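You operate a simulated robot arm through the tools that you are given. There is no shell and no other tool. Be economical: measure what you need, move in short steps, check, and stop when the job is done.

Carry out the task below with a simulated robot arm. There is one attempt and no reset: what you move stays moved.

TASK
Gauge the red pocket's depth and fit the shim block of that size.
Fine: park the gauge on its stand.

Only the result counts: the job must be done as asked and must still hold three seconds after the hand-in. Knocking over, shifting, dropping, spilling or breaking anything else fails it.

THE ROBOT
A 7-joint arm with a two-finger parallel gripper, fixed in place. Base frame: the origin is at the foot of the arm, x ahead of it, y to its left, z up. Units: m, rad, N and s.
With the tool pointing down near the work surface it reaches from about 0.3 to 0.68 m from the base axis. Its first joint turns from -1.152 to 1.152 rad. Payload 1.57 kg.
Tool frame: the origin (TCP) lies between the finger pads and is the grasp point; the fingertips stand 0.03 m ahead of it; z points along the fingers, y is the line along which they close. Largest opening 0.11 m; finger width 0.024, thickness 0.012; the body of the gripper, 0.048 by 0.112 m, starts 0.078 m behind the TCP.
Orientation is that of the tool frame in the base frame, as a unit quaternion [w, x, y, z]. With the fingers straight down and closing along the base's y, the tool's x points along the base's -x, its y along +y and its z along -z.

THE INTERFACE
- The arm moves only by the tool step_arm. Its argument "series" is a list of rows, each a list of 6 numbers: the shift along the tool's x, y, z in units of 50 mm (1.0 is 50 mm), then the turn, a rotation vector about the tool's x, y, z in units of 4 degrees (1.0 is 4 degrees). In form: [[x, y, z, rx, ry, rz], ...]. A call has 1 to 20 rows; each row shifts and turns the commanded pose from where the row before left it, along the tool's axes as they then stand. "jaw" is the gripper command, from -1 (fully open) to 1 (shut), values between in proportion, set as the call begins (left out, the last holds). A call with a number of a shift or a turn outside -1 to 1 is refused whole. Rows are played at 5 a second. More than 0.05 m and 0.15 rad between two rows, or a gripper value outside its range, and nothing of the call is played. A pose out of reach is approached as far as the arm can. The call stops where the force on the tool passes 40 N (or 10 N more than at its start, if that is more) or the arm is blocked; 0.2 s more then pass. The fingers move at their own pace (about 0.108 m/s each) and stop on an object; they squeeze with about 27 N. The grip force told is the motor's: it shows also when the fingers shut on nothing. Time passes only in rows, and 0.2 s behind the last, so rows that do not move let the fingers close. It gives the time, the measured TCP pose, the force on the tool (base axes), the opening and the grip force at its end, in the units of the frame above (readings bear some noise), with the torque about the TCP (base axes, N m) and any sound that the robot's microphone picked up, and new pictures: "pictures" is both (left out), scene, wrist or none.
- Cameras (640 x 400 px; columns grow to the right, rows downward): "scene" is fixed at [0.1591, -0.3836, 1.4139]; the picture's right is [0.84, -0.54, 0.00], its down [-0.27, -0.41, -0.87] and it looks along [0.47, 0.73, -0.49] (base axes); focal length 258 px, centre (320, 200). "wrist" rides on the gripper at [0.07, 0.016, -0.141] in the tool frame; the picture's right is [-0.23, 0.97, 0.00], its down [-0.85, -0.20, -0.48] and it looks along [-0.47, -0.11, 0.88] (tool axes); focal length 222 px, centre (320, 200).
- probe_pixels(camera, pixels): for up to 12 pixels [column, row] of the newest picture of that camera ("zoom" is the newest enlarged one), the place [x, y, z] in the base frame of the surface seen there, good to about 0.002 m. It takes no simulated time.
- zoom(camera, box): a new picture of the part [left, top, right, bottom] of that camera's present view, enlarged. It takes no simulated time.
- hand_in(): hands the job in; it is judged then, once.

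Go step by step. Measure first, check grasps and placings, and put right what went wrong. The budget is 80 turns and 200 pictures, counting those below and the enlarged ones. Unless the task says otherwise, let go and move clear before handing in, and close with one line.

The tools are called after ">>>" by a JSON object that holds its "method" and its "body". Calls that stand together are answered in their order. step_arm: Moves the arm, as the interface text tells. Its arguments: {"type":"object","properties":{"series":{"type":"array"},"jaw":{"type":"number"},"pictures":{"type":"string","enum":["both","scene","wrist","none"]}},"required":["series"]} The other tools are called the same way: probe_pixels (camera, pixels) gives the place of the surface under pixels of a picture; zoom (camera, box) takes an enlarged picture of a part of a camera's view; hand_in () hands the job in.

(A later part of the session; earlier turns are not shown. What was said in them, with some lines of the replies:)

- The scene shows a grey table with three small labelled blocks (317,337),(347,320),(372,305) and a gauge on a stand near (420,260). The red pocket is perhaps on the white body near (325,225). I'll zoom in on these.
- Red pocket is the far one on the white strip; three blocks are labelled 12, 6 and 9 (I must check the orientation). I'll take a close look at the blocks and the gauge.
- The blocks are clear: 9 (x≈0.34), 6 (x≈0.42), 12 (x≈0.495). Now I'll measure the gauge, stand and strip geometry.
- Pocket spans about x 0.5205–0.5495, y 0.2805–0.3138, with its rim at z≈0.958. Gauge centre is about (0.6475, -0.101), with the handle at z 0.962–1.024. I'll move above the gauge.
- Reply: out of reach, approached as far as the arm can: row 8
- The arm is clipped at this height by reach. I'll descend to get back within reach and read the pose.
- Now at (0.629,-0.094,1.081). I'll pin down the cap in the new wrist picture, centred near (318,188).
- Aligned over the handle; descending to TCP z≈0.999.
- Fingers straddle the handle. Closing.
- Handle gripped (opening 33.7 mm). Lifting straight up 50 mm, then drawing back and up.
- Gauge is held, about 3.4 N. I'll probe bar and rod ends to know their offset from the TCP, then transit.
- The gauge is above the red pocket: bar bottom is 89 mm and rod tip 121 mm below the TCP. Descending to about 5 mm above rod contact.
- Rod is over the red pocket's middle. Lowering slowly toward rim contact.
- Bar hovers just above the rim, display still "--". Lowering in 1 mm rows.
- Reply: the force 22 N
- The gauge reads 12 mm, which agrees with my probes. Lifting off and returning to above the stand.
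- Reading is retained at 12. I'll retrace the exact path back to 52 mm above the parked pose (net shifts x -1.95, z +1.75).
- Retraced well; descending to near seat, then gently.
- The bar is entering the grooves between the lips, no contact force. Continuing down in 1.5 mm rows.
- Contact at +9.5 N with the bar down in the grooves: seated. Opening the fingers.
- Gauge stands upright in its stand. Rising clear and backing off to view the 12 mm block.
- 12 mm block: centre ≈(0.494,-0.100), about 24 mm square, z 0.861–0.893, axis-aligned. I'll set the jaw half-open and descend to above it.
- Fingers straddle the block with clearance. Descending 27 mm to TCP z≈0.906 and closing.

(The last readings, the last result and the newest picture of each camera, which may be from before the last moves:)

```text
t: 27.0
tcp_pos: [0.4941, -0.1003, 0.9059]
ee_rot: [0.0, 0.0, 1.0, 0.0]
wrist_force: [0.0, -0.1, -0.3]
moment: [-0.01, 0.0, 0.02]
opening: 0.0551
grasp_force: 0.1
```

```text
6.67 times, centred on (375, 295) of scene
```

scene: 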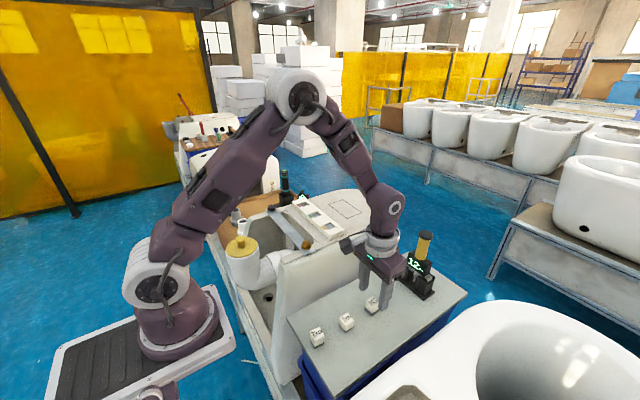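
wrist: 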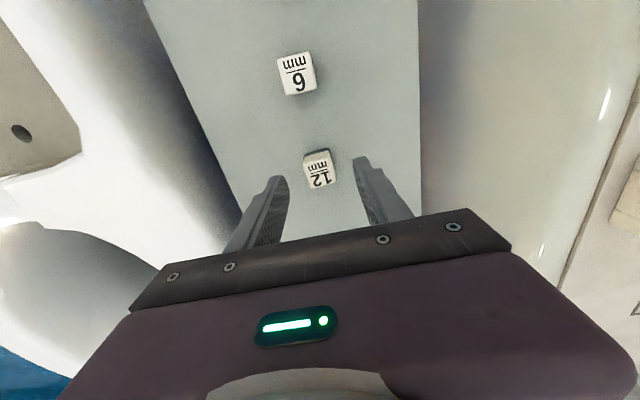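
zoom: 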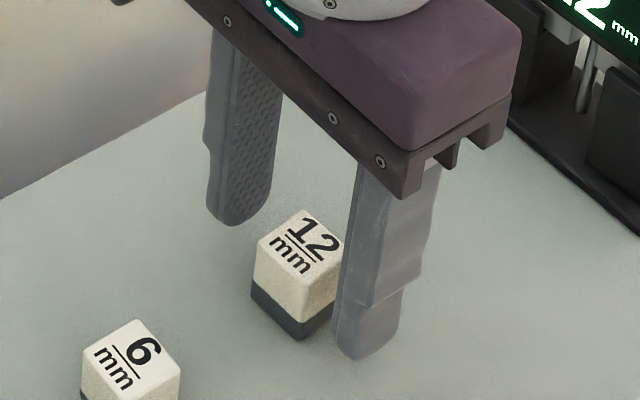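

The finger tip projects exactly where expected for x=0.494. Closing.

>>> {"method": "step_arm", "body": {"series": [[0, 0, 0, 0, 0, 0], [0, 0, 0, 0, 0, 0], [0, 0, 0, 0, 0, 0]], "jaw": 1, "pictures": "none"}}

>>> {"method": "zoom", "body": {"camera": "scene", "box": [340, 265, 410, 325]}}

```text
t: 27.8
tcp_pos: [0.4939, -0.0992, 0.9058]
ee_rot: [0.0, 0.0, 1.0, -0.001]
wrist_force: [-0.2, 0.0, 0.3]
moment: [-0.03, -0.02, 0.02]
opening: 0.0238
grasp_force: 27.0
```

```text
6.67 times, centred on (375, 295) of scene
```

zoom: 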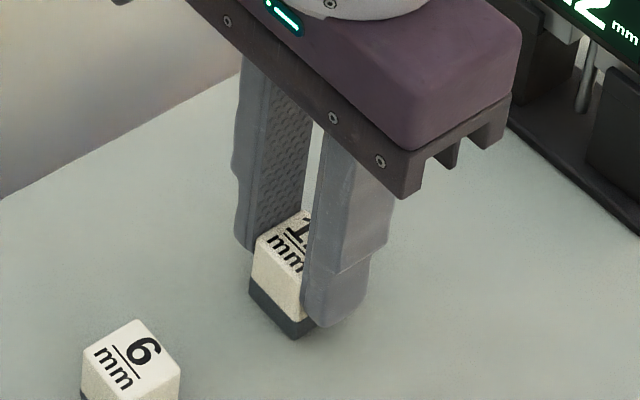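

Block gripped (23.8 mm). Lifting and carrying to above the red pocket; also probing the torch-like tool near it for clearance.

>>> {"method": "step_arm", "body": {"series": [[0, 0, -0.4, 0, 0, 0], [0, 0, -0.8, 0, 0, 0], [0, 0, -0.9, 0, 0, 0], [0, 0, -0.9, 0, 0, 0], [0, 0, -0.9, 0, 0, 0], [-0.082, 0.793, 0, 0, 0, 0], [-0.082, 0.793, 0, 0, 0, 0], [-0.082, 0.793, 0, 0, 0, 0], [-0.082, 0.793, 0, 0, 0, 0], [-0.082, 0.793, 0, 0, 0, 0], [-0.082, 0.793, 0, 0, 0, 0], [-0.082, 0.793, 0, 0, 0, 0], [-0.082, 0.793, 0, 0, 0, 0], [-0.082, 0.793, 0, 0, 0, 0], [-0.082, 0.793, 0, 0, 0, 0], [0, 0, 0, 0, 0, 0], [0, 0, 0, 0, 0, 0]]}}

>>> {"method": "zoom", "body": {"camera": "scene", "box": [270, 150, 350, 230]}}

>>> {"method": "probe_pixels", "body": {"camera": "scene", "pixels": [[284, 171], [284, 190], [285, 200], [302, 197], [300, 200]]}}

```text
t: 31.4
tcp_pos: [0.5378, 0.2977, 1.1009]
ee_rot: [0.0, 0.001, 1.0, 0.0]
wrist_force: [0.6, -1.3, -1.1]
moment: [0.05, 0.01, 0.01]
opening: 0.0236
grasp_force: 27.2
```

scene: 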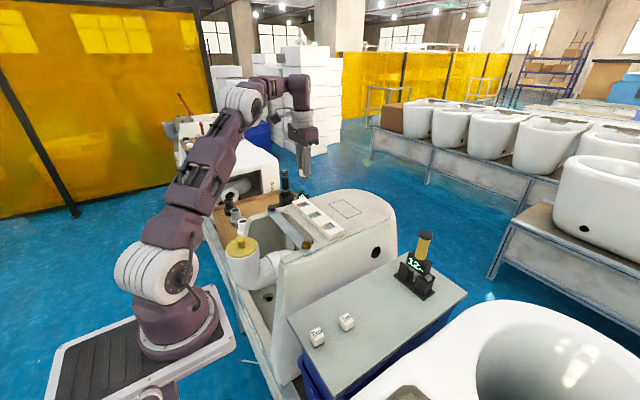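
wrist: 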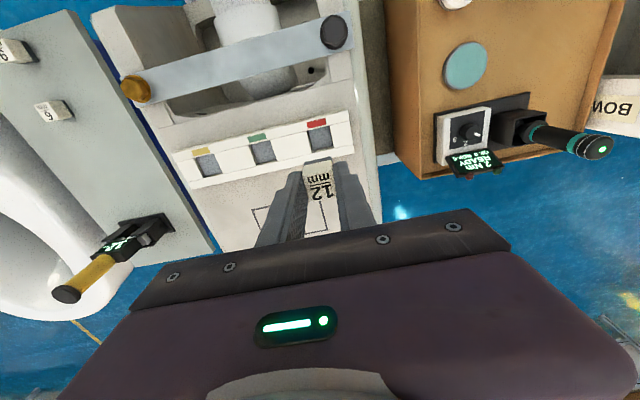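

```text
5.00 times, centred on (310, 190) of scene
```

zoom: 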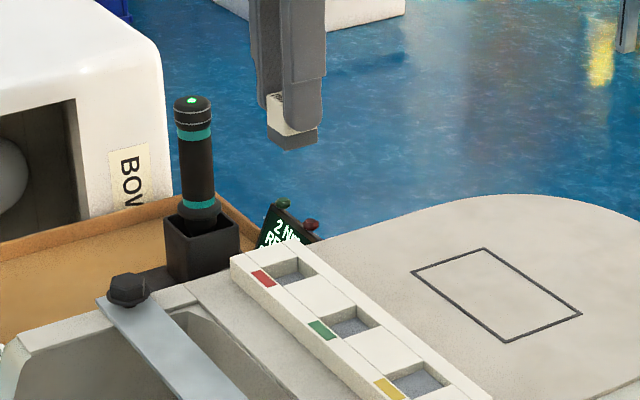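

```text
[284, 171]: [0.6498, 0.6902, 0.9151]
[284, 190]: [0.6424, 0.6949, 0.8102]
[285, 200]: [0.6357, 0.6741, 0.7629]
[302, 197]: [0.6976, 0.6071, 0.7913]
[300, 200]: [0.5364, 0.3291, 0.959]
```

The screwdriver is far off (y≈0.69), so no clearance problem. The pocket is unobstructed; I'll re-measure the block's dark base and the pocket edges.

>>> {"method": "zoom", "body": {"camera": "scene", "box": [292, 168, 324, 216]}}

```text
8.33 times, centred on (308, 192) of scene
```

zoom: 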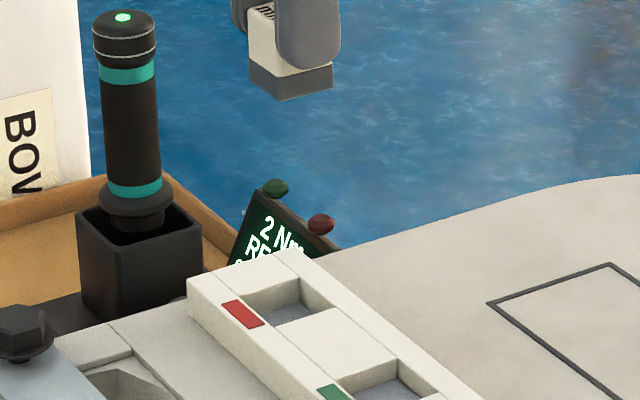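

>>> {"method": "probe_pixels", "body": {"camera": "zoom", "pixels": [[250, 85], [282, 99], [332, 85], [252, 66], [282, 80], [244, 295], [299, 277], [339, 309], [275, 326], [290, 300], [310, 300], [280, 318]]}}

```text
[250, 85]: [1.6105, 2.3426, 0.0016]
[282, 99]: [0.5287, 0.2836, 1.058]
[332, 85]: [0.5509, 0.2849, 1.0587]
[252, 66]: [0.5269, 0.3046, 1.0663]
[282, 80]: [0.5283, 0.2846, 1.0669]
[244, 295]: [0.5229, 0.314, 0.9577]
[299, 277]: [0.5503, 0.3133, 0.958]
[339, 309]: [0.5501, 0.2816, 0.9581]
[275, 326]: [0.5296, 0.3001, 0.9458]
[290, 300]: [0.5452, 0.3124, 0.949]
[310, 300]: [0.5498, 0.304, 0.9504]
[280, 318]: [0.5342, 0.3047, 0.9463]
```

Block spans x≈0.527–0.551, y≈0.284–0.308; pocket centre ≈(0.536,0.2975). I'll shift -3 mm in x and +1.5 mm in y, and descend to about 7 mm above the rim.

>>> {"method": "step_arm", "body": {"series": [[0.06, 0.03, 0.5, 0, 0, 0], [0, 0, 0.5, 0, 0, 0], [0, 0, 0.5, 0, 0, 0], [0, 0, 0.32, 0, 0, 0], [0, 0, 0, 0, 0, 0]], "pictures": "none"}}

>>> {"method": "zoom", "body": {"camera": "scene", "box": [288, 180, 328, 215]}}

>>> {"method": "zoom", "body": {"camera": "wrist", "box": [260, 80, 380, 210]}}

```text
t: 32.6
tcp_pos: [0.5313, 0.2997, 1.0116]
ee_rot: [0.001, 0.0, 1.0, 0.001]
wrist_force: [-0.4, 0.2, -0.9]
moment: [0.02, -0.01, -0.01]
opening: 0.0239
grasp_force: 27.2
```

```text
11.43 times, centred on (308, 198) of scene
```

zoom: 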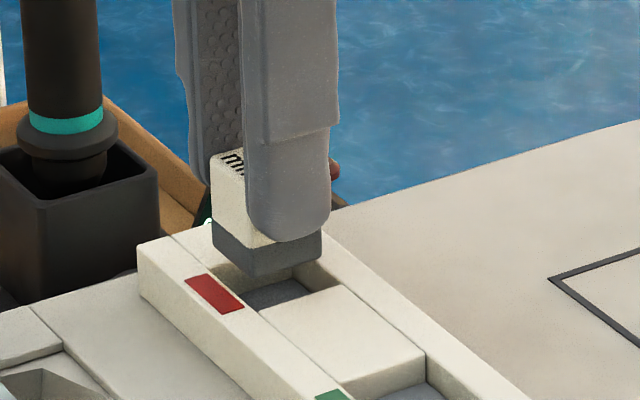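

```text
3.08 times, centred on (320, 145) of wrist
```

zoom: 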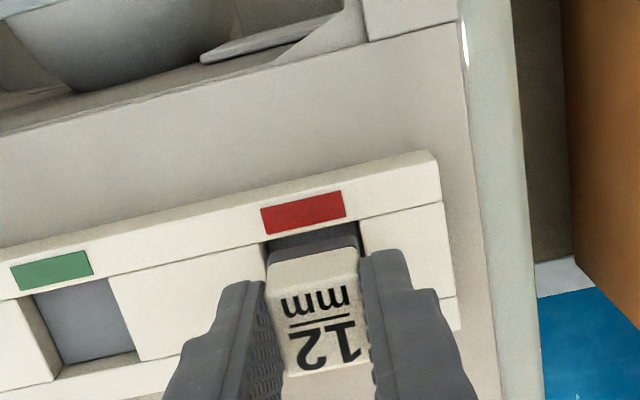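

>>> {"method": "zoom", "body": {"camera": "scene", "box": [288, 184, 328, 212]}}

>>> {"method": "step_arm", "body": {"series": [[0, 0, 0, 0, 0, 0]], "pictures": "none"}}

>>> {"method": "probe_pixels", "body": {"camera": "zoom", "pixels": [[252, 280], [252, 262], [316, 262], [318, 245], [216, 255], [234, 268], [285, 268], [345, 285], [260, 318], [180, 235]]}}

```text
14.29 times, centred on (308, 198) of scene
```

zoom: 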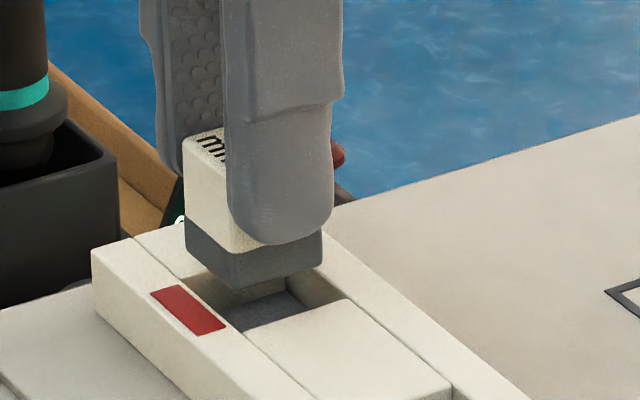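

```text
t: 33.0
tcp_pos: [0.5319, 0.2981, 1.0118]
ee_rot: [0.0, 0.0, 1.0, 0.001]
wrist_force: [0.2, 0.2, -1.2]
moment: [0.03, 0.01, 0.01]
opening: 0.0234
grasp_force: 26.9
```

```text
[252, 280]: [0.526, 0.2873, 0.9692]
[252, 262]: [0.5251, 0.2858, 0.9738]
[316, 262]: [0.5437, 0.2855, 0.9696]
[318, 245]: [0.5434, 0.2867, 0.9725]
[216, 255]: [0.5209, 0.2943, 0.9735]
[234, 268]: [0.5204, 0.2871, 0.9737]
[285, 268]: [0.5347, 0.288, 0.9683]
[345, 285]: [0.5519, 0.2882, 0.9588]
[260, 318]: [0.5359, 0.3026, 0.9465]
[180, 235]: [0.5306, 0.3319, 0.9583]
```

>>> {"method": "probe_pixels", "body": {"camera": "zoom", "pixels": [[134, 239], [240, 330], [310, 396], [322, 231], [346, 298], [440, 385]]}}

```text
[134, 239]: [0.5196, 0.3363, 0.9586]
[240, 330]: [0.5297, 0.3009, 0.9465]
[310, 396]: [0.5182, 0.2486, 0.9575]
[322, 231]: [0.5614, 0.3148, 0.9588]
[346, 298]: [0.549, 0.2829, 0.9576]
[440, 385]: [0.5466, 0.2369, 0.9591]
```

Seams put the pocket at x≈0.520–0.549, centre ≈0.5345; the block centre is ≈0.5325. Shifting +2 mm and lowering gently.

>>> {"method": "step_arm", "body": {"series": [[-0.04, -0.01, 0, 0, 0, 0], [0, 0, 0.08, 0, 0, 0], [0, 0, 0.08, 0, 0, 0], [0, 0, 0.08, 0, 0, 0], [0, 0, 0.06, 0, 0, 0], [0, 0, 0, 0, 0, 0]], "pictures": "none"}}

>>> {"method": "zoom", "body": {"camera": "scene", "box": [288, 184, 328, 212]}}

```text
t: 34.4
tcp_pos: [0.5353, 0.2969, 0.9969]
ee_rot: [0.001, 0.0, 1.0, 0.0]
wrist_force: [0.8, 0.5, -0.7]
moment: [0.0, -0.01, 0.0]
opening: 0.0235
grasp_force: 27.5
```

```text
14.29 times, centred on (308, 198) of scene
```

zoom: 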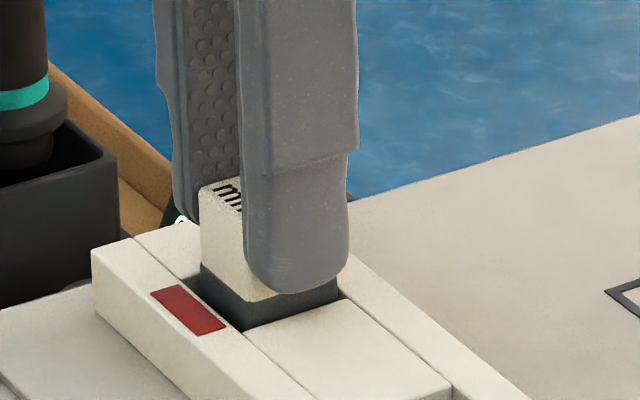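

Block is inside the pocket mouth with no contact force. Lowering the last ~5 mm.

>>> {"method": "step_arm", "body": {"series": [[0, 0, 0.03, 0, 0, 0], [0, 0, 0.03, 0, 0, 0], [0, 0, 0.02, 0, 0, 0], [0, 0, 0.02, 0, 0, 0], [0, 0, 0, 0, 0, 0]], "pictures": "none"}}

>>> {"method": "zoom", "body": {"camera": "scene", "box": [288, 184, 328, 212]}}

```text
t: 35.6
tcp_pos: [0.5342, 0.2979, 0.991]
ee_rot: [0.0, 0.001, 1.0, 0.0]
wrist_force: [0.0, 0.3, -0.1]
moment: [-0.01, -0.01, -0.02]
opening: 0.0238
grasp_force: 27.3
```

```text
14.29 times, centred on (308, 198) of scene
```

zoom: 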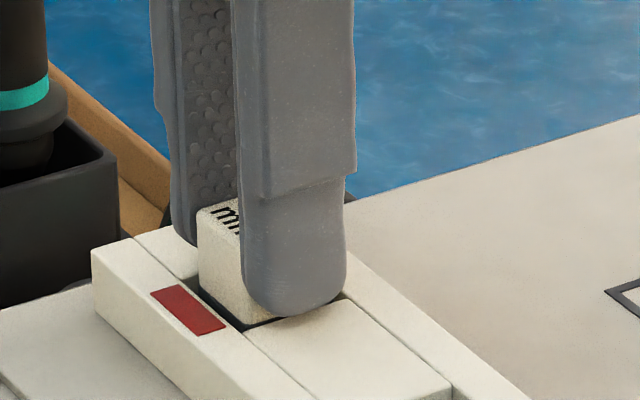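

Nearly flush, with force just reaching zero (floor touch). One more millimetre to confirm contact.

>>> {"method": "step_arm", "body": {"series": [[0, 0, 0.015, 0, 0, 0], [0, 0, 0.015, 0, 0, 0], [0, 0, 0, 0, 0, 0]], "pictures": "none"}}

```text
t: 36.4
tcp_pos: [0.5338, 0.2989, 0.9906]
ee_rot: [0.001, 0.0, 1.0, 0.0]
wrist_force: [-2.5, -3.7, 23.4]
moment: [-0.16, 0.1, -0.04]
opening: 0.0236
grasp_force: 27.0
```

Firm contact at 23 N: seated. Easing off the load slightly and opening.

>>> {"method": "step_arm", "body": {"series": [[0, 0, -0.015, 0, 0, 0], [0, 0, 0, 0, 0, 0], [0, 0, 0, 0, 0, 0], [0, 0, 0, 0, 0, 0]], "jaw": 0, "pictures": "none"}}

>>> {"method": "step_arm", "body": {"series": [[0, 0, -0.4, 0, 0, 0], [0, 0, -0.8, 0, 0, 0], [0, 0, -0.9, 0, 0, 0], [0, 0, -0.9, 0, 0, 0], [0, 0, 0, 0, 0, 0]]}}

>>> {"method": "zoom", "body": {"camera": "scene", "box": [288, 184, 328, 212]}}

>>> {"method": "zoom", "body": {"camera": "scene", "box": [300, 220, 450, 350]}}

```text
t: 37.4
tcp_pos: [0.5334, 0.2977, 0.9909]
ee_rot: [0.001, 0.0, 1.0, 0.001]
wrist_force: [1.1, 0.4, 0.7]
moment: [0.0, 0.0, 0.05]
opening: 0.0553
grasp_force: 0.0
```

```text
t: 38.6
tcp_pos: [0.5309, 0.2997, 1.1401]
ee_rot: [0.0, 0.0, 1.0, 0.0]
wrist_force: [0.8, 0.0, -0.2]
moment: [-0.01, -0.01, -0.01]
opening: 0.0551
grasp_force: 0.1
```

scene: 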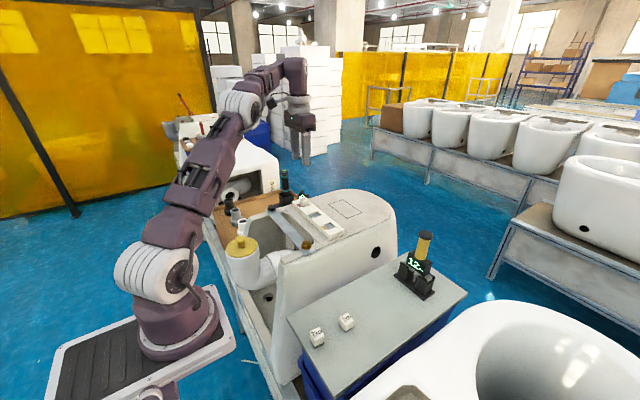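
wrist: 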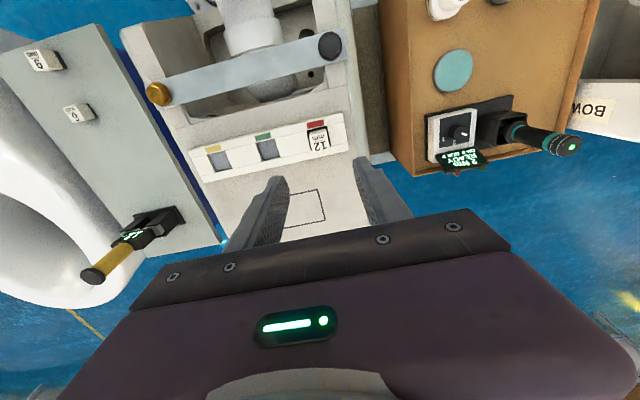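

```text
14.29 times, centred on (308, 198) of scene
```

zoom: 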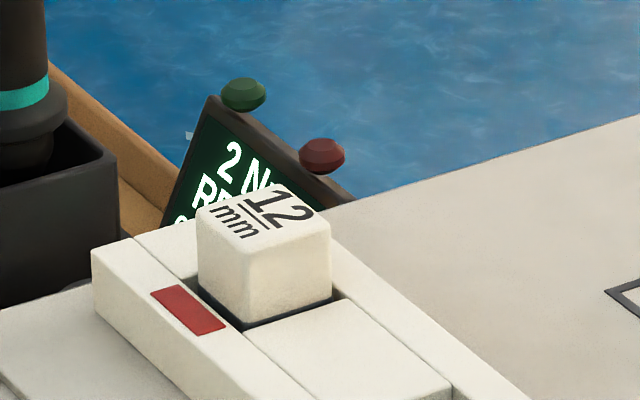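

```text
3.08 times, centred on (375, 285) of scene
```

zoom: 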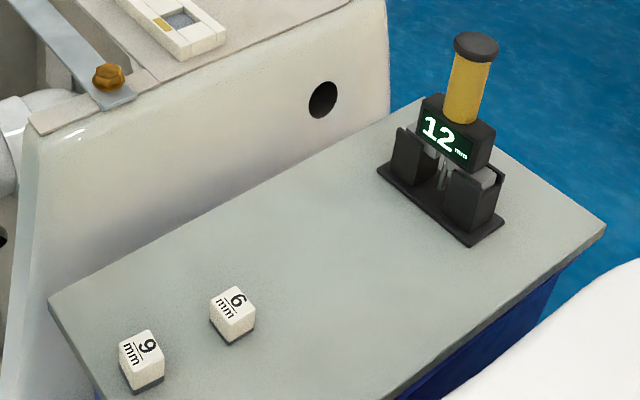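

The 12 mm block sits level in the red pocket with its dark base hidden, and the gauge is on its stand. A quick check of the block's top height and of the gauge against its starting values.

>>> {"method": "probe_pixels", "body": {"camera": "scene", "pixels": [[304, 199], [424, 234], [418, 252]]}}

```text
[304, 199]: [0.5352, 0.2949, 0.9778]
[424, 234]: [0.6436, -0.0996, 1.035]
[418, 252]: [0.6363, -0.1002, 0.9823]
```

Block top is at 0.978, as expected for a full seat (0.946 floor + 32 mm). The gauge reads the same heights as at the start. Handing in.

>>> {"method": "hand_in", "body": {}}

```text
The job is handed in.
```

The red pocket gauged 12 mm deep; the 12 mm shim block is fully seated in it, and the gauge is back on its stand.
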